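You operate a simulated robot arm through the tools that you are given. There is no shell and no other tool.

Carry out the task below with a simulated robot arm. There is one attempt and no reset: what you move stays moved.

JOB
Press the orange housing's bush home and put it in the green tray.
Fine: use the teal press and slide its table out again.

Only the result counts: the job must be done as asked and must still hold three seconds after the hand-in. Knocking over, shifting, dropping, spilling or breaking anything else fails it.

ROBOT AND FRAMES
A 7-joint arm with a two-finger parallel gripper, fixed in place. Base frame: the origin is at the foot of the arm, x ahead of it, y to its left, z up; the work surface is at about z = 0. Lengths are in mm, angles in degrees, forces in N, time in s.
With the tool pointing down near the work surface it reaches from about 240 to 620 mm from the base axis. Its first joint turns from -66.0 to 66.0 degrees. Payload 2.6 kg.
The tool frame sits at the grasp point between the pads (the TCP): z along the fingers, y along the line on which they close. The tips reach 30 mm beyond it. The gripper opens to 94 mm. The fingers are 28 mm wide and 10 mm thick; the gripper's body (50 by 96 mm) begins 55 mm behind the TCP.
Orientation is that of the tool frame in the base frame, as [roll, pitch, yaw] about the fixed x, y, z axes, in that order (R = Rz(yaw) Ry(pitch) Rx(roll)). With the fingers straight down and closing along the base's y, the tool's x points along the base's -x, its y along +y and its z along -z.

CONTROLS
- The arm moves only by the tool apply_moves. Its argument "series" is a list of rows, each a list of 2 entries, a list of its own where there are three numbers: the shift along the tool's x, y, z in mm, then the turn, a rotation vector about the tool's x, y, z in degrees. In form: [[[dx, dy, dz], [wx, wy, wz]], ...]. A call has 1 to 20 rows; each row shifts and turns the commanded pose from where the row before left it, along the tool's axes as they then stand. "jaw" is the gripper command, from -1 (fully open) to 1 (shut), values between in proportion, set as the call begins (left out, the last holds). A row lasts 0.2 s, in which the tool goes at most 50 mm and 8.6 degrees; a call with a longer step from one row to the next is refused whole, and so is a gripper value outside its range. A pose out of reach is approached as far as the arm can. The call stops where the force on the tool passes 60 N (or 10 N more than at its start, if that is more) or the arm is blocked; 0.2 s more then pass. The fingers move at their own pace (about 72 mm/s each) and stop on an object; they squeeze with about 30 N. The grip force told is the motor's: it shows also when the fingers shut on nothing. Time passes only in rows, and 0.2 s behind the last, so rows that do not move let the fingers close. It gives the time, the measured TCP pose, the force on the tool (base axes), the opening and the grip force at its end, in the units of the frame above (readings bear some noise), with the torque about the TCP (base axes, N m) and any sound that the robot's microphone picked up, and new pictures: "views" is both (left out), scene, wrist or none.
- Cameras (640 x 400 px; columns grow to the right, rows downward): "scene" is fixed at [48.1, 448.7, 555]; the picture's right is [-0.59, -0.81, 0.00], its down [-0.52, 0.38, -0.77] and it looks along [0.62, -0.45, -0.64] (base axes); focal length 236 px, centre (320, 200). "wrist" rides on the gripper at [76, 14, -103] in the tool frame; the picture's right is [-0.18, 0.98, 0.00], its down [-0.75, -0.14, -0.64] and it looks along [-0.63, -0.12, 0.77] (tool axes); focal length 243 px, centre (320, 200). There is no depth. A picture from a camera that has moved, and an enlarged one, comes with that camera's place and axes in the base frame and with its lens.
- inspect(camera, box): a new picture of the part [left, top, right, bottom] of that camera's present view, enlarged. It takes no simulated time.
- close_job(): hands the job in; it is judged then, once.

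Places have to be worked out from the pictures, the camera data and where the tool is seen. Open the gripper and draw the arm clear of the work before you hand the job in, unless the task says otherwise.

The tools are called after ">>>" by a JSON object that holds its "method" and its "body". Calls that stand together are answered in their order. apply_moves: Moves the arm, as the interface text tells. Its arguments: {"type":"object","properties":{"series":{"type":"array","items":{"type":"array"}},"jaw":{"type":"number"},"views":{"type":"string","enum":["both","scene","wrist","none"]}},"required":["series"]} The other tools are called the same way: inspect (camera, box) takes an enlarged picture of a part of a camera's view; close_job () hands the job in.

At the start:

```text
t: 0.0
tool_pos: [363.6, -41.3, 378.4]
orientation: [-179.9, 0.0, -180.0]
wrist_force: [-0.1, -0.9, 0.1]
ft_torque: [-0.01, 0.03, -0.01]
grip_width: 94.3
gripper_force: 0.2
```

scene: 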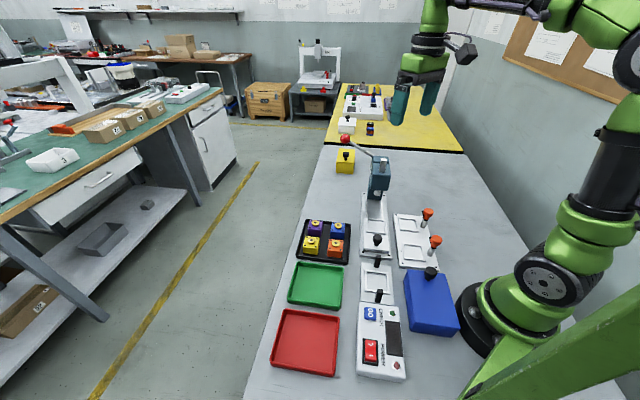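
wrist: 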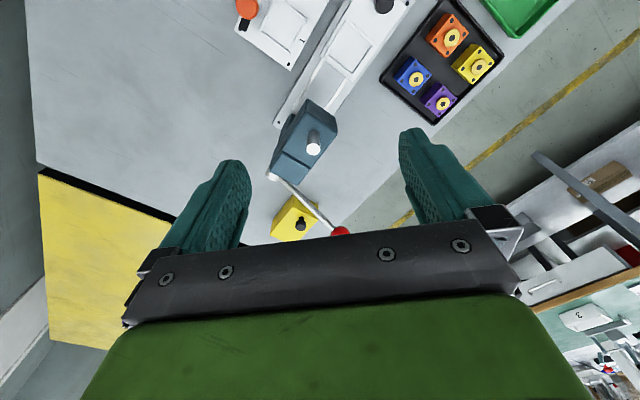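

I'll first look closely at the scene to understand the press, table, housings and trays.

>>> {"method": "inspect", "body": {"camera": "scene", "box": [270, 120, 470, 245]}}

>>> {"method": "inspect", "body": {"camera": "scene", "box": [260, 220, 480, 390]}}

>>> {"method": "inspect", "body": {"camera": "wrist", "box": [220, 0, 540, 200]}}

```text
3.20 times, centred on (370, 182) of scene
camera zoom: at [48.1, 448.7, 555.0], right [-0.59, -0.81, 0.0], down [-0.52, 0.38, -0.77], along [0.62, -0.45, -0.64], focal length 755 px, centre (160, 256)
```

zoom: 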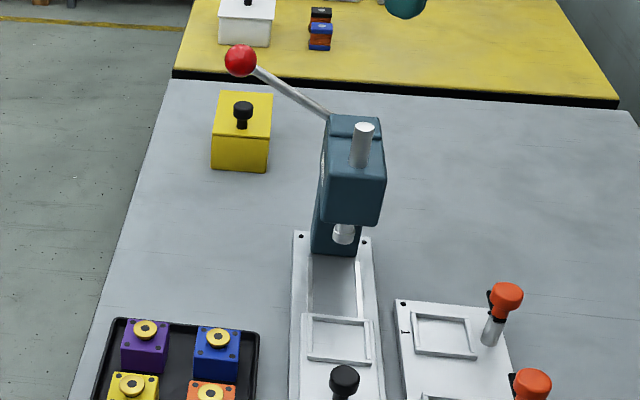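

```text
2.35 times, centred on (370, 305) of scene
camera zoom: at [48.1, 448.7, 555.0], right [-0.59, -0.81, 0.0], down [-0.52, 0.38, -0.77], along [0.62, -0.45, -0.64], focal length 555 px, centre (202, -47)
```

zoom: 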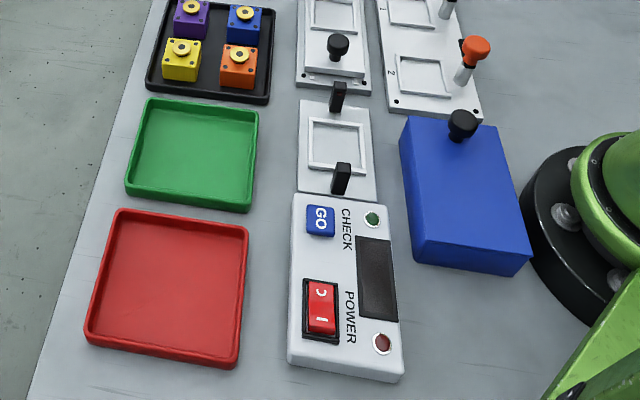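

```text
2.00 times, centred on (380, 100) of wrist
camera zoom: at [287.4, -28.9, 482.1], right [0.18, 0.98, 0.0], down [0.75, -0.14, 0.64], along [0.63, -0.12, -0.77], focal length 485 px, centre (200, 400)
```

zoom: 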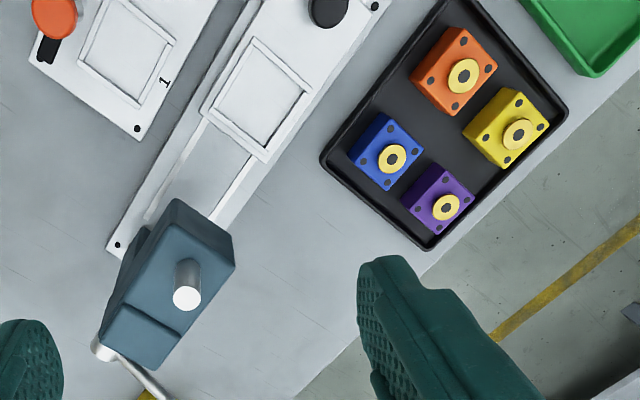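

The press (teal) stands at roughly x 420, y -50 with its table sticking out toward me, and the orange housing sits in the black tray near x 370, y 163. I'll move the arm left and back a little to get a better view of the tray and press table.

>>> {"method": "apply_moves", "body": {"series": [[[15, 30, 10], [0, 0, 0]], [[15, 30, 10], [0, 0, 0]], [[15, 30, 10], [0, 0, 0]], [[15, 30, 10], [0, 0, 0]], [[10, 20, 10], [0, 0, 0]]], "jaw": -1}}

```text
t: 1.2
tool_pos: [290.9, 97.7, 328.5]
orientation: [-180.0, 0.1, 180.0]
wrist_force: [0.7, 0.0, -0.8]
ft_torque: [0.04, 0.02, -0.02]
grip_width: 94.0
gripper_force: 0.1
camera wrist: at [214.7, 110.9, 431.6], right [0.18, 0.98, 0.0], down [0.75, -0.14, 0.64], along [0.63, -0.12, -0.77], focal length 243 px, centre (320, 200)
```

scene: 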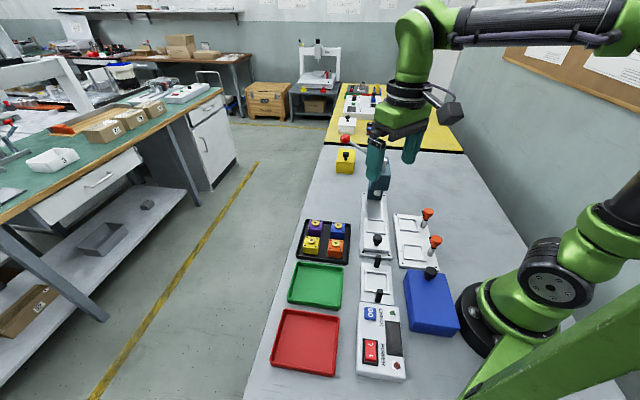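
wrist: 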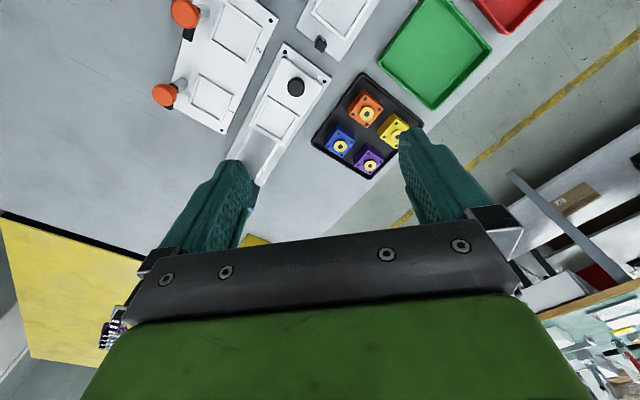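

>>> {"method": "inspect", "body": {"camera": "wrist", "box": [300, 60, 430, 190]}}

>>> {"method": "inspect", "body": {"camera": "wrist", "box": [180, 0, 420, 190]}}

>>> {"method": "inspect", "body": {"camera": "scene", "box": [290, 205, 370, 275]}}

```text
3.08 times, centred on (365, 125) of wrist
camera zoom: at [214.7, 110.9, 431.6], right [0.18, 0.98, 0.0], down [0.75, -0.14, 0.64], along [0.63, -0.12, -0.77], focal length 746 px, centre (182, 431)
```

zoom: 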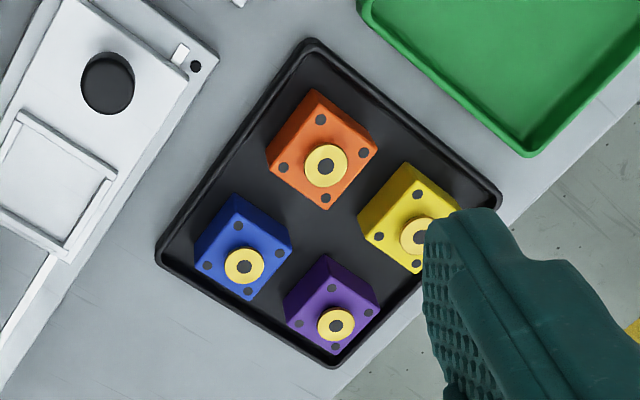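

```text
2.11 times, centred on (300, 95) of wrist
camera zoom: at [214.7, 110.9, 431.6], right [0.18, 0.98, 0.0], down [0.75, -0.14, 0.64], along [0.63, -0.12, -0.77], focal length 511 px, centre (362, 421)
```

zoom: 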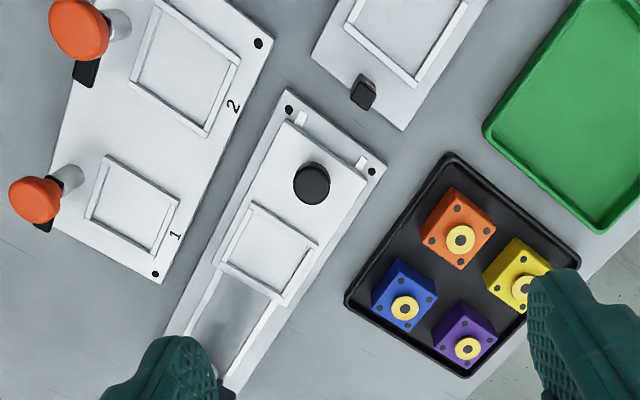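

```text
5.71 times, centred on (330, 240) of scene
camera zoom: at [48.1, 448.7, 555.0], right [-0.59, -0.81, 0.0], down [-0.52, 0.38, -0.77], along [0.62, -0.45, -0.64], focal length 1348 px, centre (263, -29)
```

zoom: 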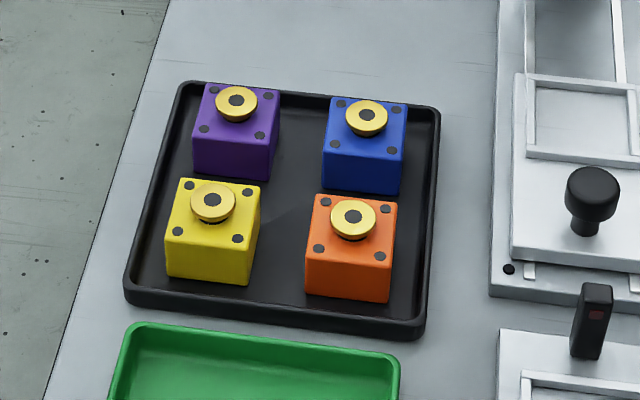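

The orange housing's bush stands proud; the housing is about 42 mm square, rotated about 45°, centred near (373, 160). I'll turn the gripper 45° so that it aligns with the housing and rail and look along the rail at the press.

>>> {"method": "apply_moves", "body": {"series": [[[0, 0, 5], [0, 0, 7.6]], [[0, 0, 5], [0, 0, 7.6]], [[0, 0, 5], [0, 0, 7.6]], [[0, 0, 5], [0, 0, 7.6]], [[0, 0, 5], [0, 0, 7.6]], [[0, 0, 5], [0, 0, 7.6]]]}}

```text
t: 2.6
tool_pos: [293.8, 97.8, 297.5]
orientation: [-179.9, -0.1, 134.3]
wrist_force: [-0.7, -0.3, -0.2]
ft_torque: [0.02, -0.02, -0.03]
grip_width: 94.0
gripper_force: 0.1
camera wrist: at [250.8, 161.6, 401.8], right [0.83, 0.55, 0.0], down [0.43, -0.64, 0.64], along [0.36, -0.53, -0.77], focal length 243 px, centre (320, 200)
```

scene: 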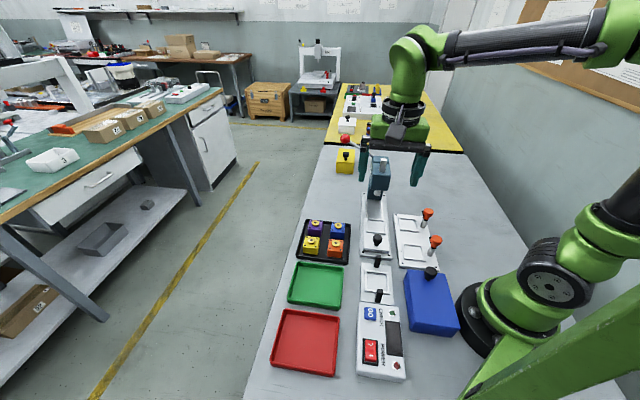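
wrist: 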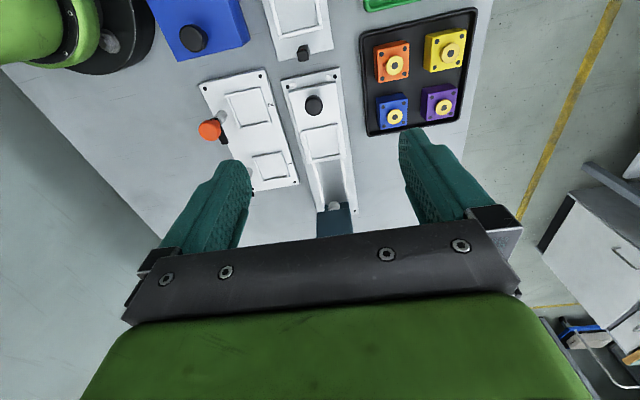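

>>> {"method": "inspect", "body": {"camera": "wrist", "box": [250, 30, 490, 220]}}

>>> {"method": "inspect", "body": {"camera": "scene", "box": [330, 120, 430, 265]}}

```text
2.11 times, centred on (370, 125) of wrist
camera zoom: at [250.8, 161.6, 401.8], right [0.83, 0.55, 0.0], down [0.43, -0.64, 0.64], along [0.36, -0.53, -0.77], focal length 511 px, centre (215, 358)
```

zoom: 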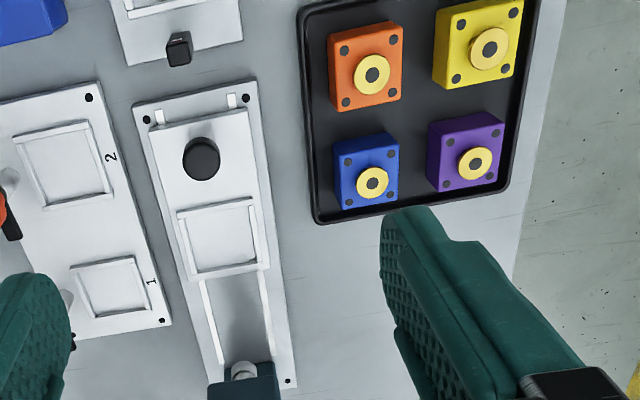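

```text
2.76 times, centred on (380, 192) of scene
camera zoom: at [48.1, 448.7, 555.0], right [-0.59, -0.81, 0.0], down [-0.52, 0.38, -0.77], along [0.62, -0.45, -0.64], focal length 651 px, centre (154, 221)
```

zoom: 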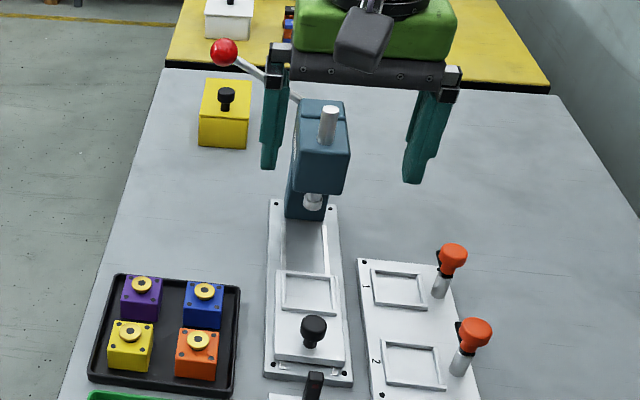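

The nest centre is near (364, 5) and the housing near (373, 159.5). I'll move above the orange housing with a 62 mm opening and check the alignment from there.

>>> {"method": "apply_moves", "body": {"series": [[[-2.5, 20, 20], [0, 0, -0.6]], [[-2.5, 20, 25], [0, 0, 0]], [[-2.5, 20, 30], [0, 0, 0]], [[-2.5, 20, 35], [0, 0, 0]], [[-2.6, 20, 40], [0, 0, 0]], [[0, 0, 0], [0, 0, 0]]], "jaw": -0.32}}

```text
t: 4.0
tool_pos: [374.7, 158.7, 146.4]
orientation: [180.0, 0.0, 135.0]
wrist_force: [0.4, -0.5, 0.5]
ft_torque: [-0.01, 0.03, -0.02]
grip_width: 62.0
gripper_force: 0.1
camera wrist: at [330.5, 220.8, 250.6], right [0.82, 0.57, 0.0], down [0.43, -0.63, 0.64], along [0.36, -0.53, -0.77], focal length 243 px, centre (320, 200)
```

scene: 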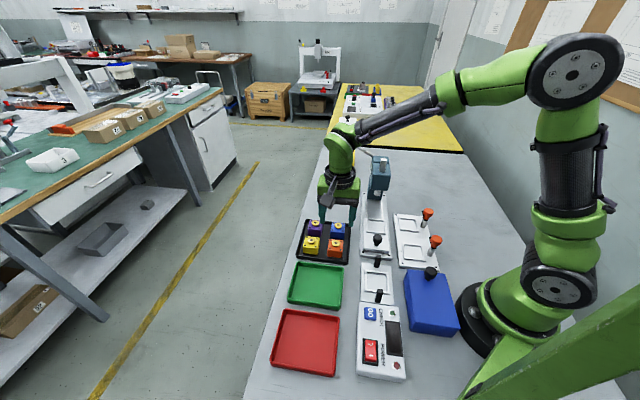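
wrist: 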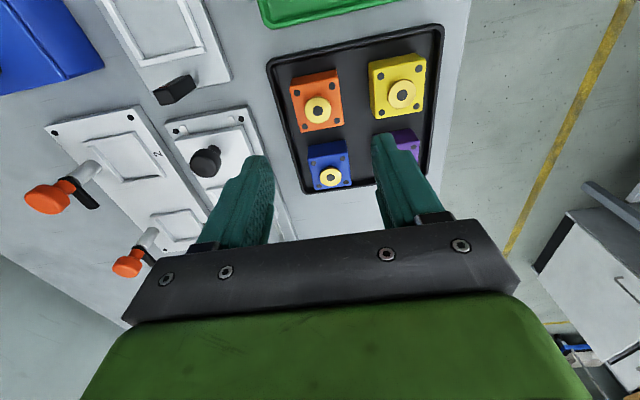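

>>> {"method": "inspect", "body": {"camera": "wrist", "box": [260, 50, 380, 150]}}

>>> {"method": "inspect", "body": {"camera": "scene", "box": [290, 170, 370, 270]}}

```text
4.00 times, centred on (320, 100) of wrist
camera zoom: at [330.5, 220.8, 250.6], right [0.82, 0.57, 0.0], down [0.43, -0.63, 0.64], along [0.36, -0.53, -0.77], focal length 970 px, centre (320, 600)
```

zoom: 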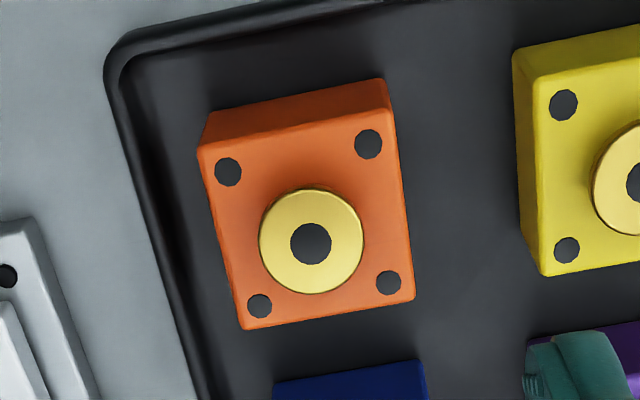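

```text
4.00 times, centred on (330, 220) of scene
camera zoom: at [48.1, 448.7, 555.0], right [-0.59, -0.81, 0.0], down [-0.52, 0.38, -0.77], along [0.62, -0.45, -0.64], focal length 944 px, centre (280, 120)
```

zoom: 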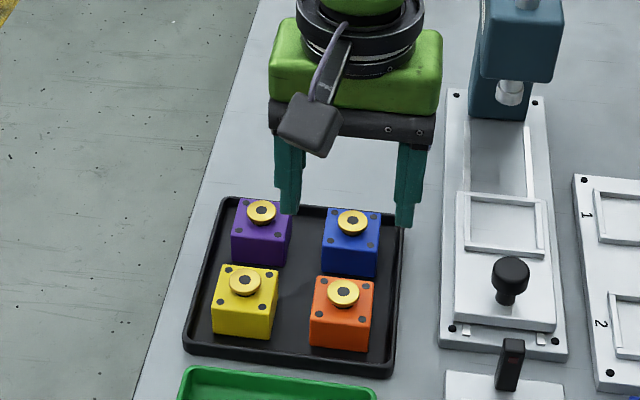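

The housing is square to the gripper and only about 2 mm off to the side. I'll correct that and descend so the tips are at z ≈ 14, just above the tray rim, with the jaw still at 62 mm.

>>> {"method": "apply_moves", "body": {"series": [[[0.4, -1.9, 10], [0, 0, 0]], [[0, 0, 30], [0, 0, 0]], [[0, 0, 30], [0, 0, 0]], [[0, 0, 20], [0, 0, 0]], [[0, 0, 0], [0, 0, 0]]]}}

```text
t: 5.2
tool_pos: [370.5, 158.9, 56.8]
orientation: [-179.9, 0.1, 135.0]
wrist_force: [-0.7, 0.1, 0.4]
ft_torque: [0.02, -0.02, 0.02]
grip_width: 62.0
gripper_force: 0.0
camera wrist: at [327.2, 222.2, 159.7], right [0.82, 0.57, 0.0], down [0.43, -0.63, 0.64], along [0.36, -0.53, -0.77], focal length 243 px, centre (320, 200)
```

scene: 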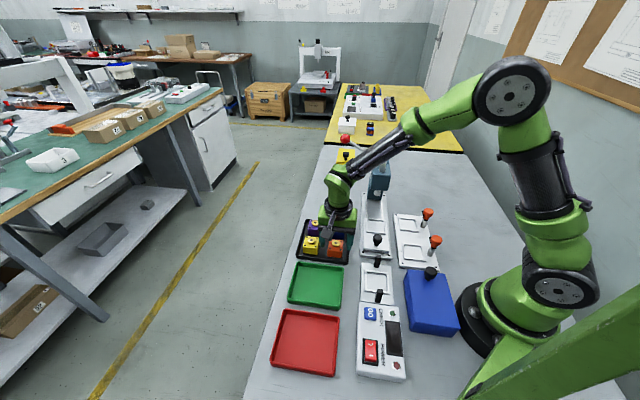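
wrist: 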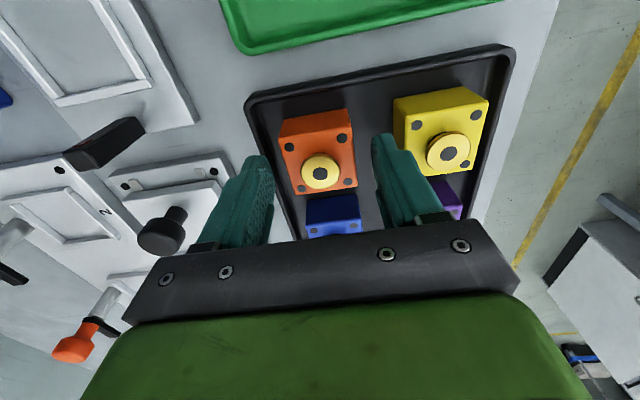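

>>> {"method": "inspect", "body": {"camera": "wrist", "box": [250, 90, 390, 240]}}

>>> {"method": "inspect", "body": {"camera": "scene", "box": [290, 190, 370, 270]}}

```text
2.67 times, centred on (320, 165) of wrist
camera zoom: at [327.2, 222.2, 159.7], right [0.82, 0.57, 0.0], down [0.43, -0.63, 0.64], along [0.36, -0.53, -0.77], focal length 647 px, centre (320, 293)
```

zoom: 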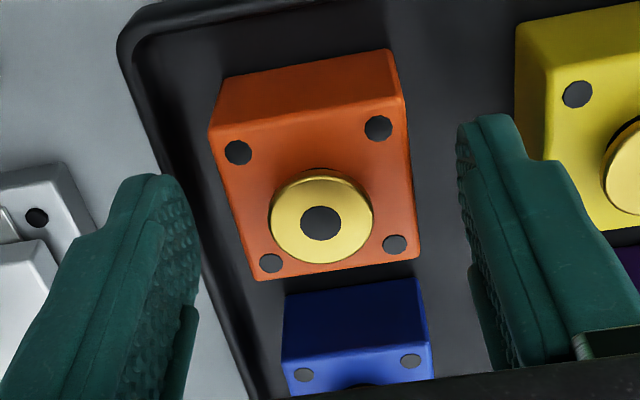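

```text
5.00 times, centred on (330, 230) of scene
camera zoom: at [48.1, 448.7, 555.0], right [-0.59, -0.81, 0.0], down [-0.52, 0.38, -0.77], along [0.62, -0.45, -0.64], focal length 1180 px, centre (270, 50)
```

zoom: 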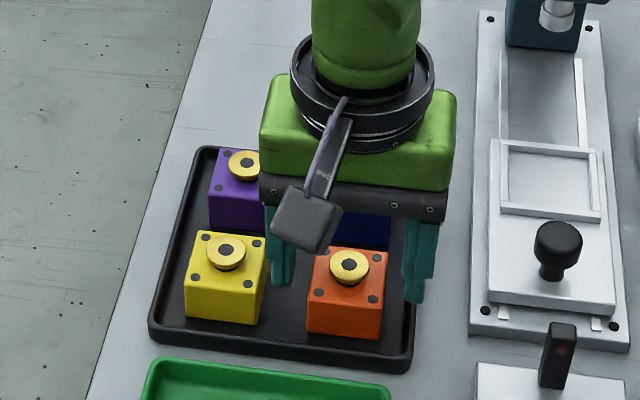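

The gripper is centred on the housing. I'll narrow the jaws a bit so the outer finger stays clear of the tray rim, go down another 11 mm, and then close.

>>> {"method": "apply_moves", "body": {"series": [[[0, 0, 0], [0, 0, 0]], [[0, 0, 6], [0, 0, 0]], [[0, 0, 5.5], [0, 0, 0]], [[0, 0, 0], [0, 0, 0]]], "jaw": -0.12}}

```text
t: 6.2
tool_pos: [371.3, 159.0, 47.4]
orientation: [180.0, 0.0, 135.1]
wrist_force: [-0.1, -0.1, 0.3]
ft_torque: [0.02, -0.03, -0.02]
grip_width: 52.2
gripper_force: 0.0
camera wrist: at [327.2, 221.6, 150.6], right [0.82, 0.57, 0.0], down [0.43, -0.63, 0.64], along [0.36, -0.53, -0.77], focal length 243 px, centre (320, 200)
```

scene: 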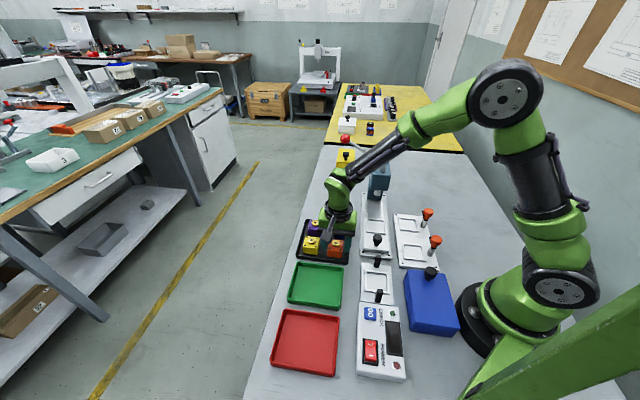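
wrist: 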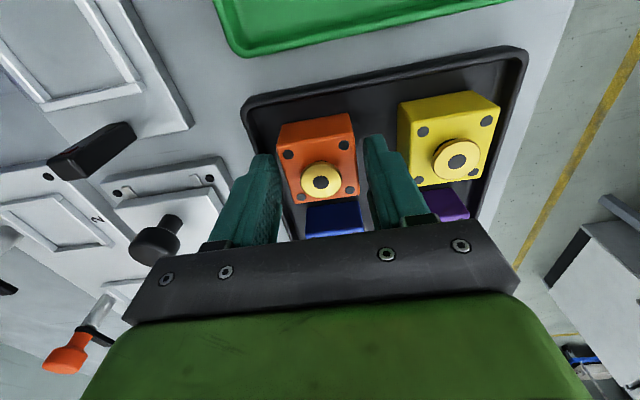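

>>> {"method": "inspect", "body": {"camera": "scene", "box": [305, 205, 365, 265]}}

>>> {"method": "inspect", "body": {"camera": "wrist", "box": [230, 90, 410, 240]}}

```text
6.67 times, centred on (335, 235) of scene
camera zoom: at [48.1, 448.7, 555.0], right [-0.59, -0.81, 0.0], down [-0.52, 0.38, -0.77], along [0.62, -0.45, -0.64], focal length 1573 px, centre (220, -33)
```

zoom: 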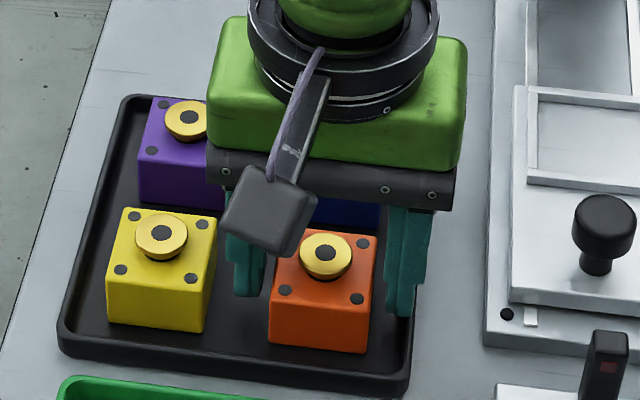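

```text
2.67 times, centred on (320, 165) of wrist
camera zoom: at [327.2, 221.6, 150.6], right [0.82, 0.57, 0.0], down [0.43, -0.63, 0.64], along [0.36, -0.53, -0.77], focal length 647 px, centre (320, 293)
```

zoom: 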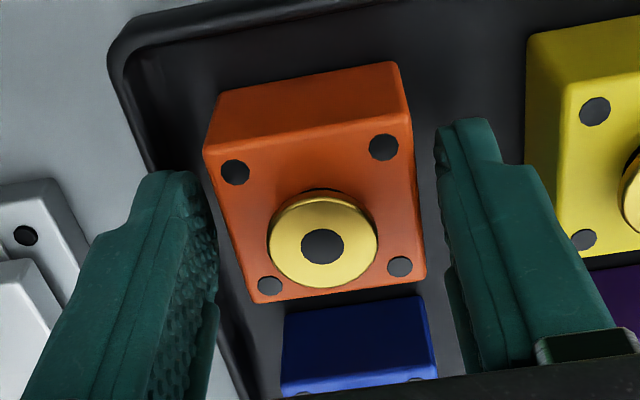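

The fingers now straddle the housing, with the tips well below its top face and above the rim. I'll close the jaws on it.

>>> {"method": "apply_moves", "body": {"series": [[[0, 0, 0], [0, 0, 0]], [[0, 0, 0], [0, 0, 0]], [[0, 0, 0], [0, 0, 0]]], "jaw": 1, "views": "wrist"}}

```text
t: 7.0
tool_pos: [371.9, 159.4, 47.4]
orientation: [180.0, 0.0, 135.1]
wrist_force: [0.4, 1.1, 0.7]
ft_torque: [0.01, 0.03, 0.03]
grip_width: 41.1
gripper_force: 30.2
camera wrist: at [327.3, 221.5, 150.6], right [0.82, 0.57, 0.0], down [0.43, -0.63, 0.64], along [0.36, -0.53, -0.77], focal length 243 px, centre (320, 200)
```

wrist: 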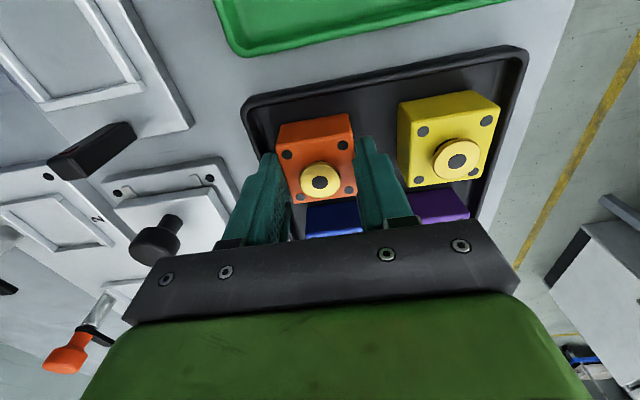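

Gripped at 41 mm wide with 30 N. I'll lift it out of the tray and carry it to above the nest of the press table.

>>> {"method": "apply_moves", "body": {"series": [[[0, 0, -14], [0, 0, 0]], [[0, 0, -35], [0, 0, 0]], [[0, 0, -35], [0, 0, 0]], [[-25.8, -28.6, 0], [0, 0, 0]], [[-25.8, -28.6, 0], [0, 0, 0]], [[-25.8, -28.6, 0], [0, 0, 0]], [[-25.8, -28.5, 0], [0, 0, 0]], [[0, 0, 0], [0, 0, 0]]]}}

```text
t: 8.8
tool_pos: [365.4, 7.1, 131.9]
orientation: [180.0, 0.0, 135.2]
wrist_force: [-0.2, 0.0, -1.7]
ft_torque: [0.0, 0.03, 0.0]
grip_width: 41.6
gripper_force: 30.3
camera wrist: at [320.9, 69.6, 235.0], right [0.82, 0.57, 0.0], down [0.43, -0.63, 0.64], along [0.36, -0.53, -0.77], focal length 243 px, centre (320, 200)
```

scene: 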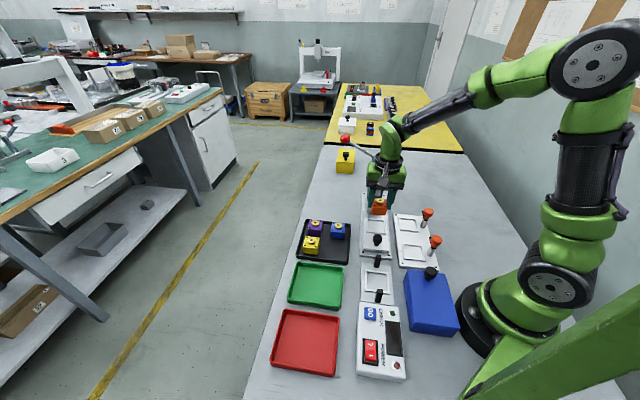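
wrist: 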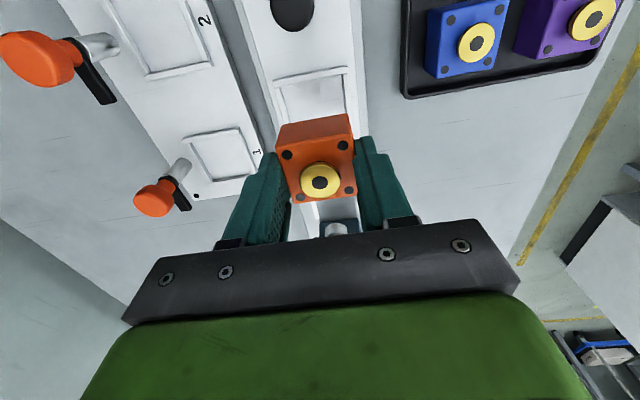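

>>> {"method": "inspect", "body": {"camera": "wrist", "box": [220, 0, 400, 240]}}

>>> {"method": "inspect", "body": {"camera": "scene", "box": [340, 150, 420, 270]}}

```text
1.67 times, centred on (310, 120) of wrist
camera zoom: at [320.9, 69.6, 235.0], right [0.82, 0.57, 0.0], down [0.43, -0.63, 0.64], along [0.36, -0.53, -0.77], focal length 404 px, centre (337, 333)
```

zoom: 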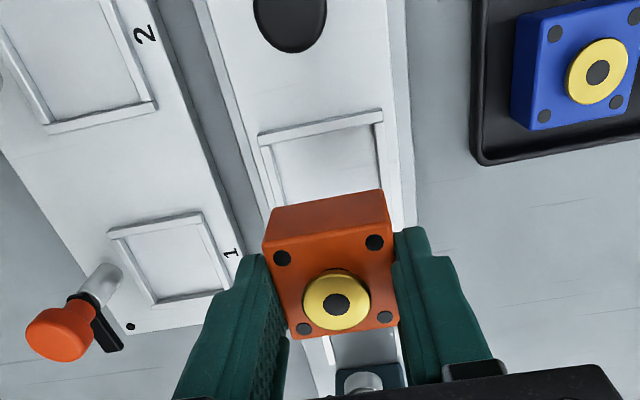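

```text
3.33 times, centred on (380, 210) of scene
camera zoom: at [48.2, 448.7, 555.0], right [-0.59, -0.81, 0.0], down [-0.52, 0.38, -0.77], along [0.62, -0.45, -0.64], focal length 787 px, centre (120, 167)
```

zoom: 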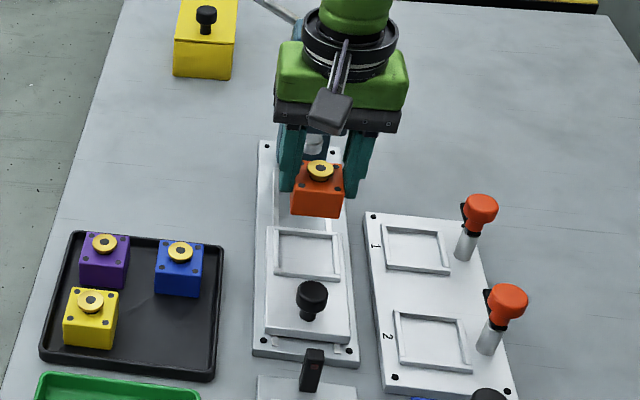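

>>> {"method": "inspect", "body": {"camera": "wrist", "box": [260, 50, 370, 140]}}

>>> {"method": "inspect", "body": {"camera": "scene", "box": [350, 190, 410, 250]}}

```text
4.44 times, centred on (315, 95) of wrist
camera zoom: at [320.9, 69.6, 235.0], right [0.82, 0.57, 0.0], down [0.43, -0.63, 0.64], along [0.36, -0.53, -0.77], focal length 1078 px, centre (342, 667)
```

zoom: 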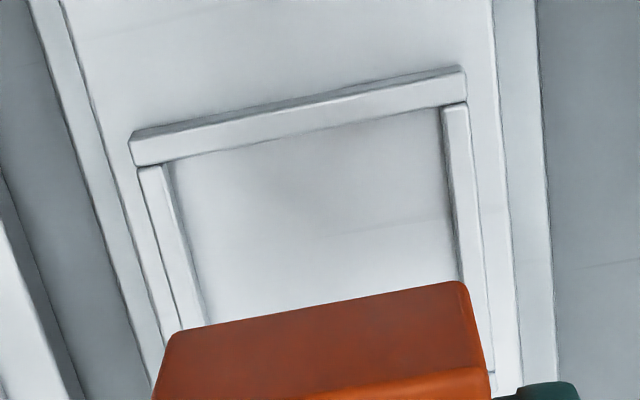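

```text
6.67 times, centred on (380, 220) of scene
camera zoom: at [48.2, 448.7, 555.0], right [-0.59, -0.81, 0.0], down [-0.52, 0.38, -0.77], along [0.62, -0.45, -0.64], focal length 1573 px, centre (-80, 67)
```

zoom: 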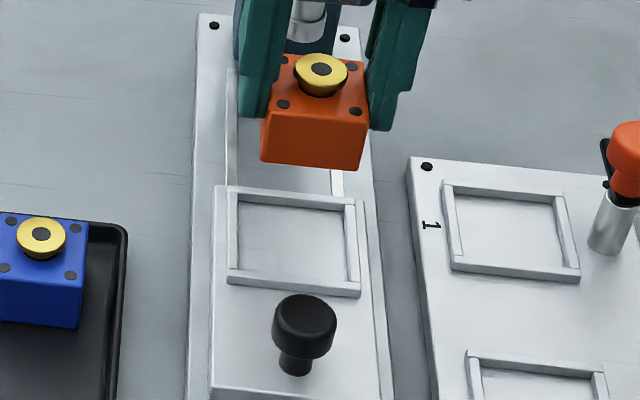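

The nest centre appears about 3 mm to the tool's −y side of the gripper axis and nearly centred along the rail. I'll shift by that, lower to about 10 mm above the nest frame, and look again.

>>> {"method": "apply_moves", "body": {"series": [[[-0.6, -3.0, 0], [0, 0, 0]], [[0, 0, 20], [0, 0, 0]], [[0, 0, 20], [0, 0, 0]], [[0, 0, 18], [0, 0, 0]], [[0, 0, 0], [0, 0, 0]], [[0, 0, 0], [0, 0, 0]]]}}

```text
t: 10.2
tool_pos: [362.9, 2.0, 73.8]
orientation: [-179.9, 0.0, 135.0]
wrist_force: [0.0, -0.1, 1.0]
ft_torque: [-0.08, -0.01, 0.0]
grip_width: 41.5
gripper_force: 30.5
camera wrist: at [319.1, 65.4, 176.4], right [0.82, 0.57, 0.0], down [0.43, -0.63, 0.64], along [0.36, -0.53, -0.77], focal length 243 px, centre (320, 200)
```

scene: 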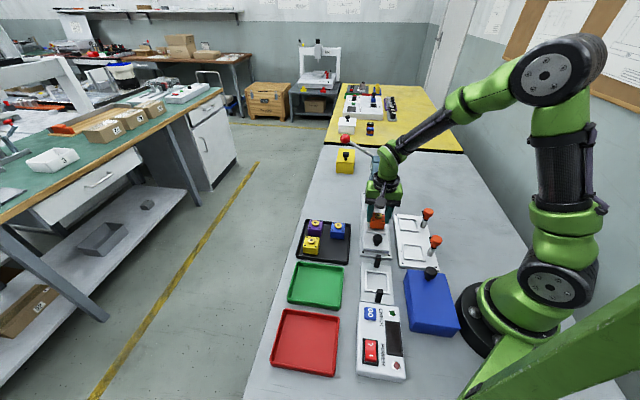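
wrist: 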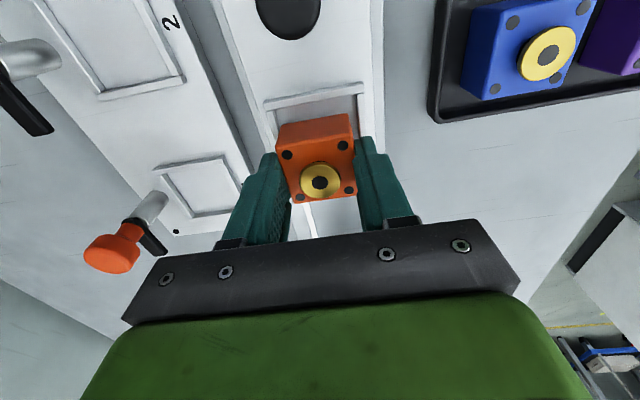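

>>> {"method": "inspect", "body": {"camera": "wrist", "box": [250, 60, 380, 210]}}

>>> {"method": "inspect", "body": {"camera": "scene", "box": [350, 190, 410, 250]}}

```text
2.67 times, centred on (315, 135) of wrist
camera zoom: at [319.1, 65.4, 176.4], right [0.82, 0.57, 0.0], down [0.43, -0.63, 0.64], along [0.36, -0.53, -0.77], focal length 647 px, centre (333, 373)
```

zoom: 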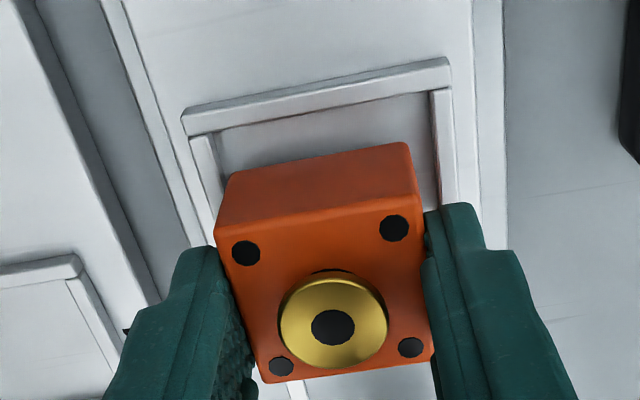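

```text
6.67 times, centred on (380, 220) of scene
camera zoom: at [48.1, 448.7, 555.0], right [-0.59, -0.81, 0.0], down [-0.52, 0.38, -0.77], along [0.62, -0.45, -0.64], focal length 1573 px, centre (-80, 67)
```

zoom: 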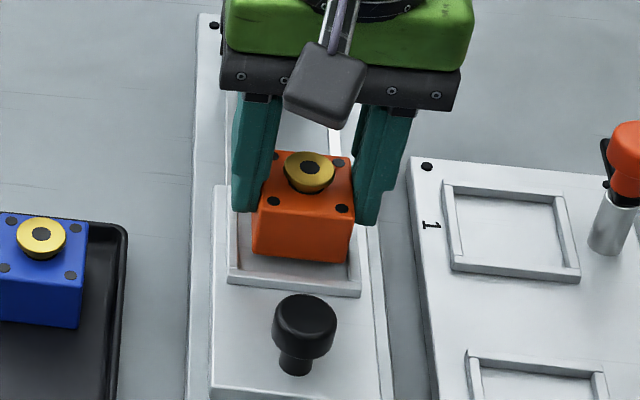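

The nest centre is about 1.3 mm toward +y of the tool now. I'll correct that and lower most of the way while watching force.

>>> {"method": "apply_moves", "body": {"series": [[[0, 1.3, 0], [0, 0, 0]], [[0, 0, 5], [0, 0, 0]], [[0, 0, 5], [0, 0, 0]], [[0, 0, 0], [0, 0, 0]], [[0, 0, 0], [0, 0, 0]]]}}

>>> {"method": "inspect", "body": {"camera": "wrist", "box": [250, 60, 380, 210]}}

>>> {"method": "inspect", "body": {"camera": "scene", "box": [350, 190, 410, 250]}}

```text
t: 11.4
tool_pos: [363.0, 3.8, 65.2]
orientation: [179.9, 0.1, 135.1]
wrist_force: [1.2, 1.7, 21.2]
ft_torque: [-0.34, -0.3, 0.04]
grip_width: 41.6
gripper_force: 29.8
camera wrist: at [320.0, 66.4, 167.9], right [0.82, 0.57, 0.0], down [0.43, -0.63, 0.64], along [0.37, -0.53, -0.77], focal length 243 px, centre (320, 200)
```

scene: 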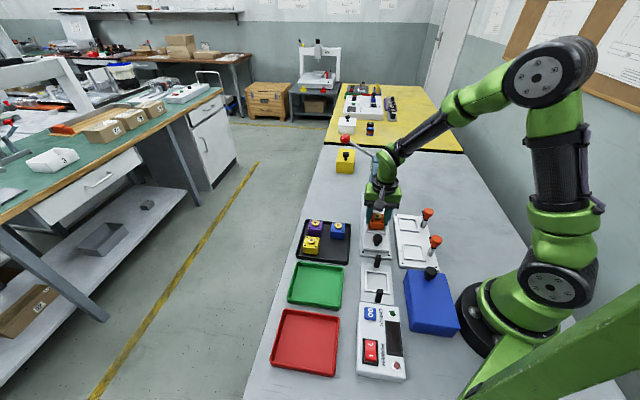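
wrist: 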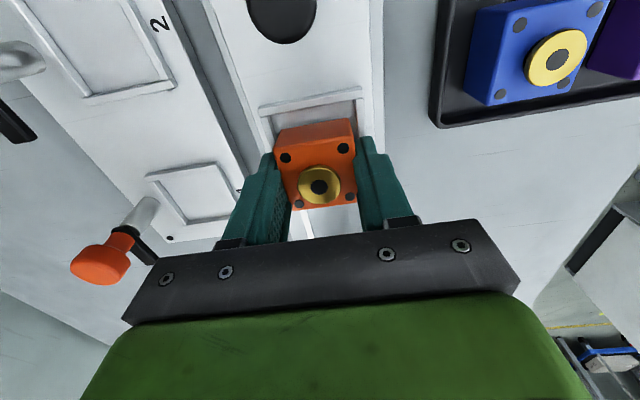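

```text
2.67 times, centred on (315, 135) of wrist
camera zoom: at [320.0, 66.4, 167.9], right [0.82, 0.57, 0.0], down [0.43, -0.63, 0.64], along [0.37, -0.53, -0.77], focal length 647 px, centre (333, 373)
```

zoom: 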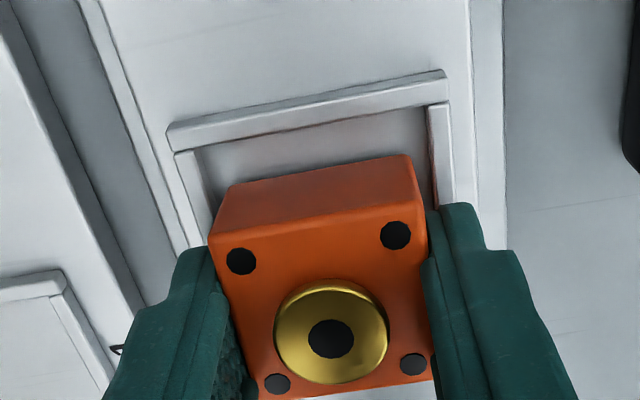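

```text
6.67 times, centred on (380, 220) of scene
camera zoom: at [48.0, 448.7, 555.0], right [-0.59, -0.81, 0.0], down [-0.52, 0.38, -0.77], along [0.62, -0.45, -0.64], focal length 1573 px, centre (-80, 67)
```

zoom: 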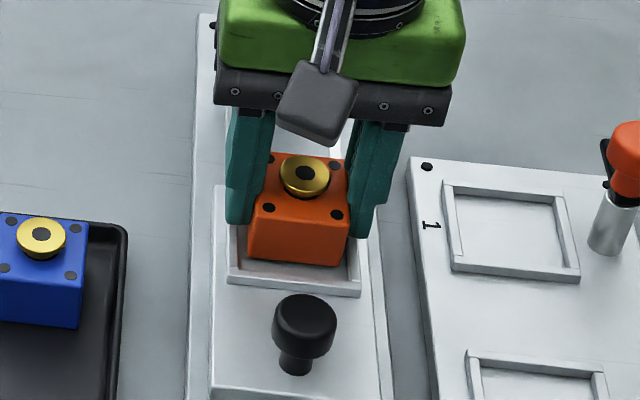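

There's a 21 N upward contact with torque placing it about 21 mm to the far side of the tool axis, so the housing's far edge is sitting on the far frame bar. I'll lift back, shift about 3.5 mm toward the knob side, and re-check.

>>> {"method": "apply_moves", "body": {"series": [[[0, 0, -6], [0, 0, 0]], [[0, 0, -6], [0, 0, 0]], [[3.5, 0, 0], [0, 0, 0]], [[0, 0, 0], [0, 0, 0]], [[0, 0, 0], [0, 0, 0]]]}}

>>> {"method": "inspect", "body": {"camera": "wrist", "box": [250, 60, 380, 210]}}

>>> {"method": "inspect", "body": {"camera": "scene", "box": [350, 190, 410, 250]}}

```text
t: 12.6
tool_pos: [360.0, 4.7, 75.1]
orientation: [-179.9, 0.0, 134.9]
wrist_force: [0.7, 0.3, -2.0]
ft_torque: [-0.01, -0.02, -0.01]
grip_width: 41.4
gripper_force: 30.0
camera wrist: at [316.2, 68.0, 178.1], right [0.82, 0.57, 0.0], down [0.43, -0.63, 0.64], along [0.36, -0.53, -0.77], focal length 243 px, centre (320, 200)
```

scene: 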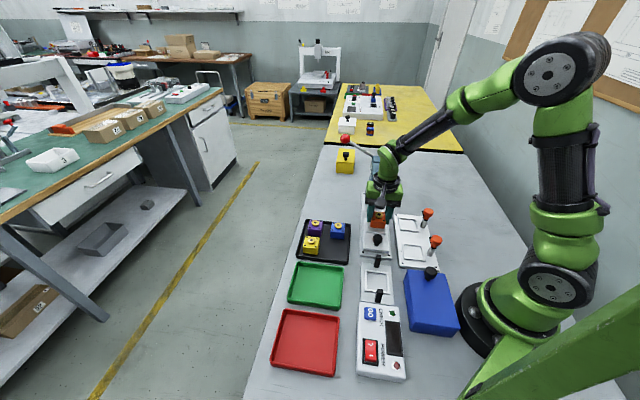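
wrist: 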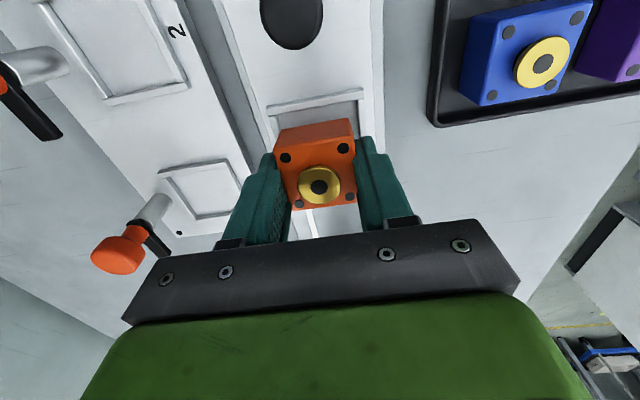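

```text
2.67 times, centred on (315, 135) of wrist
camera zoom: at [316.2, 68.0, 178.1], right [0.82, 0.57, 0.0], down [0.43, -0.63, 0.64], along [0.36, -0.53, -0.77], focal length 647 px, centre (333, 373)
```

zoom: 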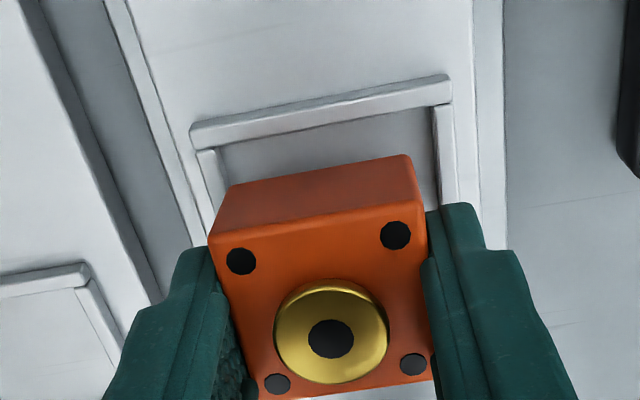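

```text
6.67 times, centred on (380, 220) of scene
camera zoom: at [48.1, 448.7, 555.0], right [-0.59, -0.81, 0.0], down [-0.52, 0.38, -0.77], along [0.62, -0.45, -0.64], focal length 1573 px, centre (-80, 67)
```

zoom: 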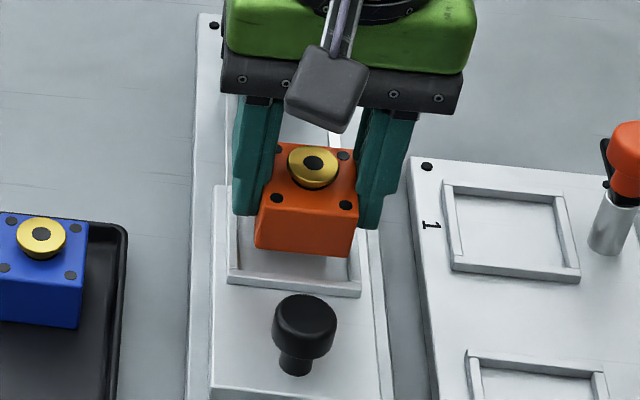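

The nest centre is now about (+1, +2.4) mm from the housing's centre in tool axes. I'll apply that and lower 11 mm, then look before final seating.

>>> {"method": "apply_moves", "body": {"series": [[[1.0, 2.4, 0], [0, 0, 0]], [[0, 0, 0], [0, 0, 0]], [[0, 0, 6], [0, 0, 0]], [[0, 0, 5], [0, 0, 0]], [[0, 0, 0], [0, 0, 0]], [[0, 0, 0], [0, 0, 0]]]}}

>>> {"method": "inspect", "body": {"camera": "wrist", "box": [250, 60, 380, 210]}}

>>> {"method": "inspect", "body": {"camera": "scene", "box": [350, 190, 410, 250]}}

```text
t: 14.0
tool_pos: [360.3, 7.4, 63.4]
orientation: [-180.0, 0.0, 135.0]
wrist_force: [1.0, -0.3, -1.0]
ft_torque: [0.02, 0.02, 0.01]
grip_width: 41.3
gripper_force: 30.1
camera wrist: at [317.1, 70.5, 167.4], right [0.82, 0.57, 0.0], down [0.43, -0.63, 0.64], along [0.36, -0.53, -0.77], focal length 243 px, centre (320, 200)
```

scene: 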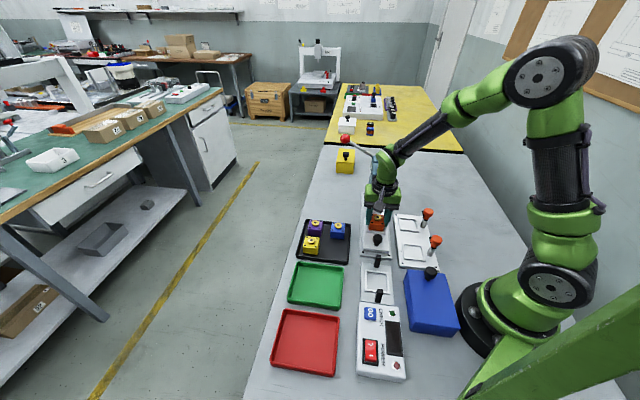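
wrist: 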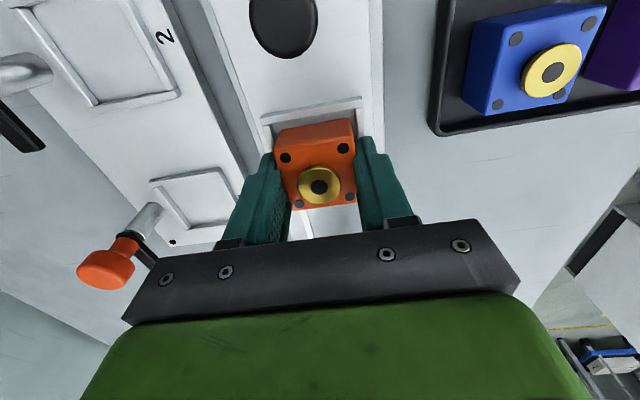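

```text
2.67 times, centred on (315, 135) of wrist
camera zoom: at [317.1, 70.5, 167.4], right [0.82, 0.57, 0.0], down [0.43, -0.63, 0.64], along [0.36, -0.53, -0.77], focal length 647 px, centre (333, 373)
```

zoom: 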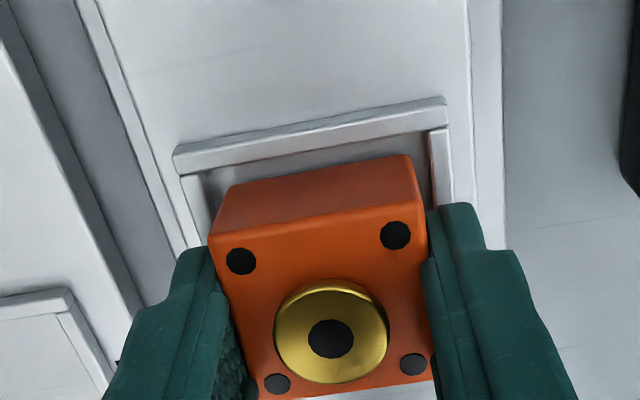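

```text
6.67 times, centred on (380, 220) of scene
camera zoom: at [48.1, 448.7, 555.0], right [-0.59, -0.81, 0.0], down [-0.52, 0.38, -0.77], along [0.62, -0.45, -0.64], focal length 1573 px, centre (-80, 67)
```

zoom: 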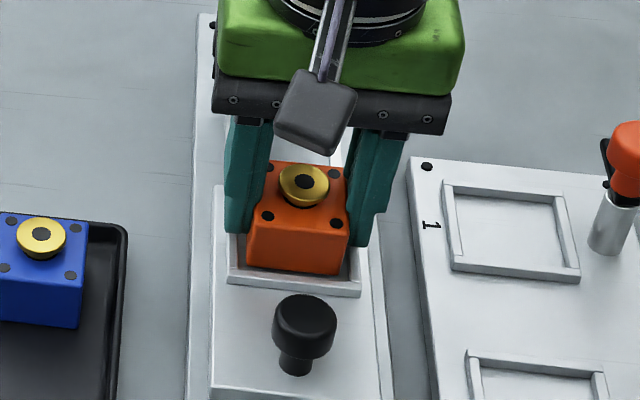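

No contact at this depth where it touched before, so the housing is now inside the frame opening. I'll continue down in small steps until there's contact with the nest floor.

>>> {"method": "apply_moves", "body": {"series": [[[0, 0, 1.5], [0, 0, 0]], [[0, 0, 1.5], [0, 0, 0]], [[0, 0, 1.5], [0, 0, 0]], [[0, 0, 0], [0, 0, 0]]], "views": "none"}}

```text
t: 15.0
tool_pos: [362.8, 8.0, 59.6]
orientation: [179.9, 0.1, 135.0]
wrist_force: [-4.6, -3.9, 25.2]
ft_torque: [0.47, 0.32, 0.03]
grip_width: 41.4
gripper_force: 29.6
```

>>> {"method": "inspect", "body": {"camera": "wrist", "box": [250, 60, 380, 210]}}

>>> {"method": "inspect", "body": {"camera": "scene", "box": [350, 190, 410, 250]}}

```text
2.67 times, centred on (315, 135) of wrist
camera zoom: at [317.9, 70.4, 163.7], right [0.82, 0.57, 0.0], down [0.43, -0.63, 0.64], along [0.37, -0.53, -0.77], focal length 647 px, centre (333, 373)
```

zoom: 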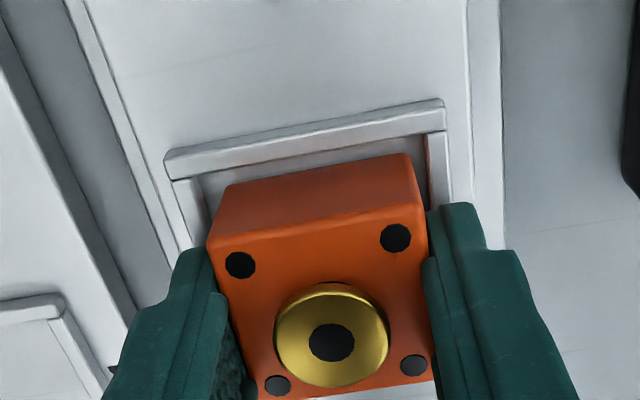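

```text
6.67 times, centred on (380, 220) of scene
camera zoom: at [48.0, 448.7, 555.0], right [-0.59, -0.81, 0.0], down [-0.52, 0.38, -0.77], along [0.62, -0.45, -0.64], focal length 1573 px, centre (-80, 67)
```

zoom: 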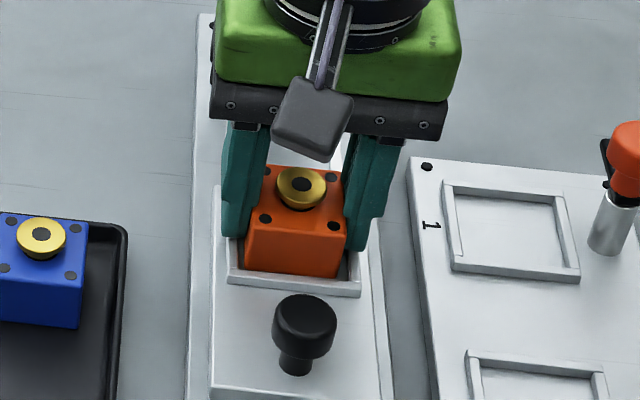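

Contact is at the housing's near bottom edge with a clear gap to the near bar, so it is on the nest floor, slightly tilted in the grip. I'll release it so it settles flat.

>>> {"method": "apply_moves", "body": {"series": [[[0, 0, 0], [0, 0, 0]], [[0, 0, 0], [0, 0, 0]], [[0, 0, 0], [0, 0, 0]]], "jaw": -0.28}}

>>> {"method": "inspect", "body": {"camera": "wrist", "box": [250, 60, 380, 210]}}

>>> {"method": "inspect", "body": {"camera": "scene", "box": [350, 190, 410, 250]}}

```text
t: 15.8
tool_pos: [361.3, 7.7, 60.0]
orientation: [179.9, 0.0, 135.1]
wrist_force: [5.8, 7.3, 19.7]
ft_torque: [-0.2, 0.32, -0.1]
grip_width: 55.4
gripper_force: 0.2
camera wrist: at [317.5, 70.7, 163.4], right [0.82, 0.57, 0.0], down [0.43, -0.63, 0.64], along [0.36, -0.53, -0.77], focal length 243 px, centre (320, 200)
```

scene: 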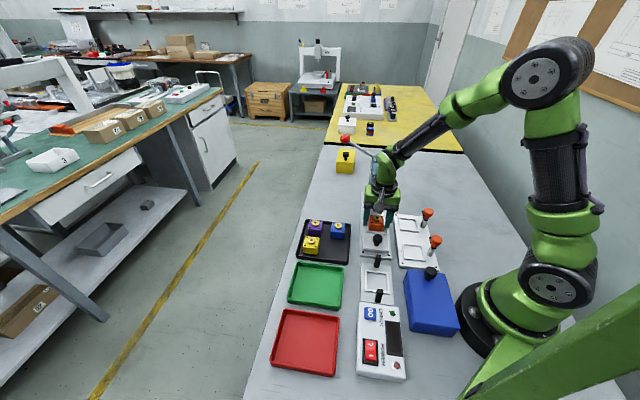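
wrist: 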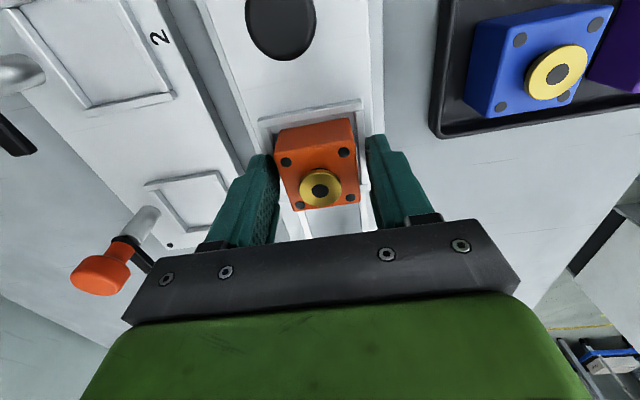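

```text
2.67 times, centred on (315, 135) of wrist
camera zoom: at [317.5, 70.7, 163.4], right [0.82, 0.57, 0.0], down [0.43, -0.63, 0.64], along [0.36, -0.53, -0.77], focal length 647 px, centre (333, 373)
```

zoom: 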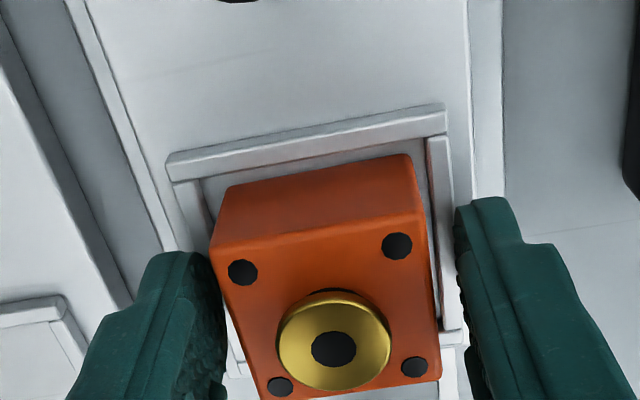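

```text
6.67 times, centred on (380, 220) of scene
camera zoom: at [48.1, 448.7, 555.0], right [-0.59, -0.81, 0.0], down [-0.52, 0.38, -0.77], along [0.62, -0.45, -0.64], focal length 1573 px, centre (-80, 67)
```

zoom: 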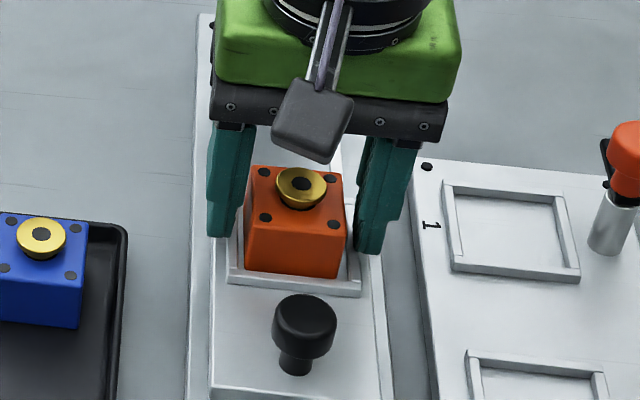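

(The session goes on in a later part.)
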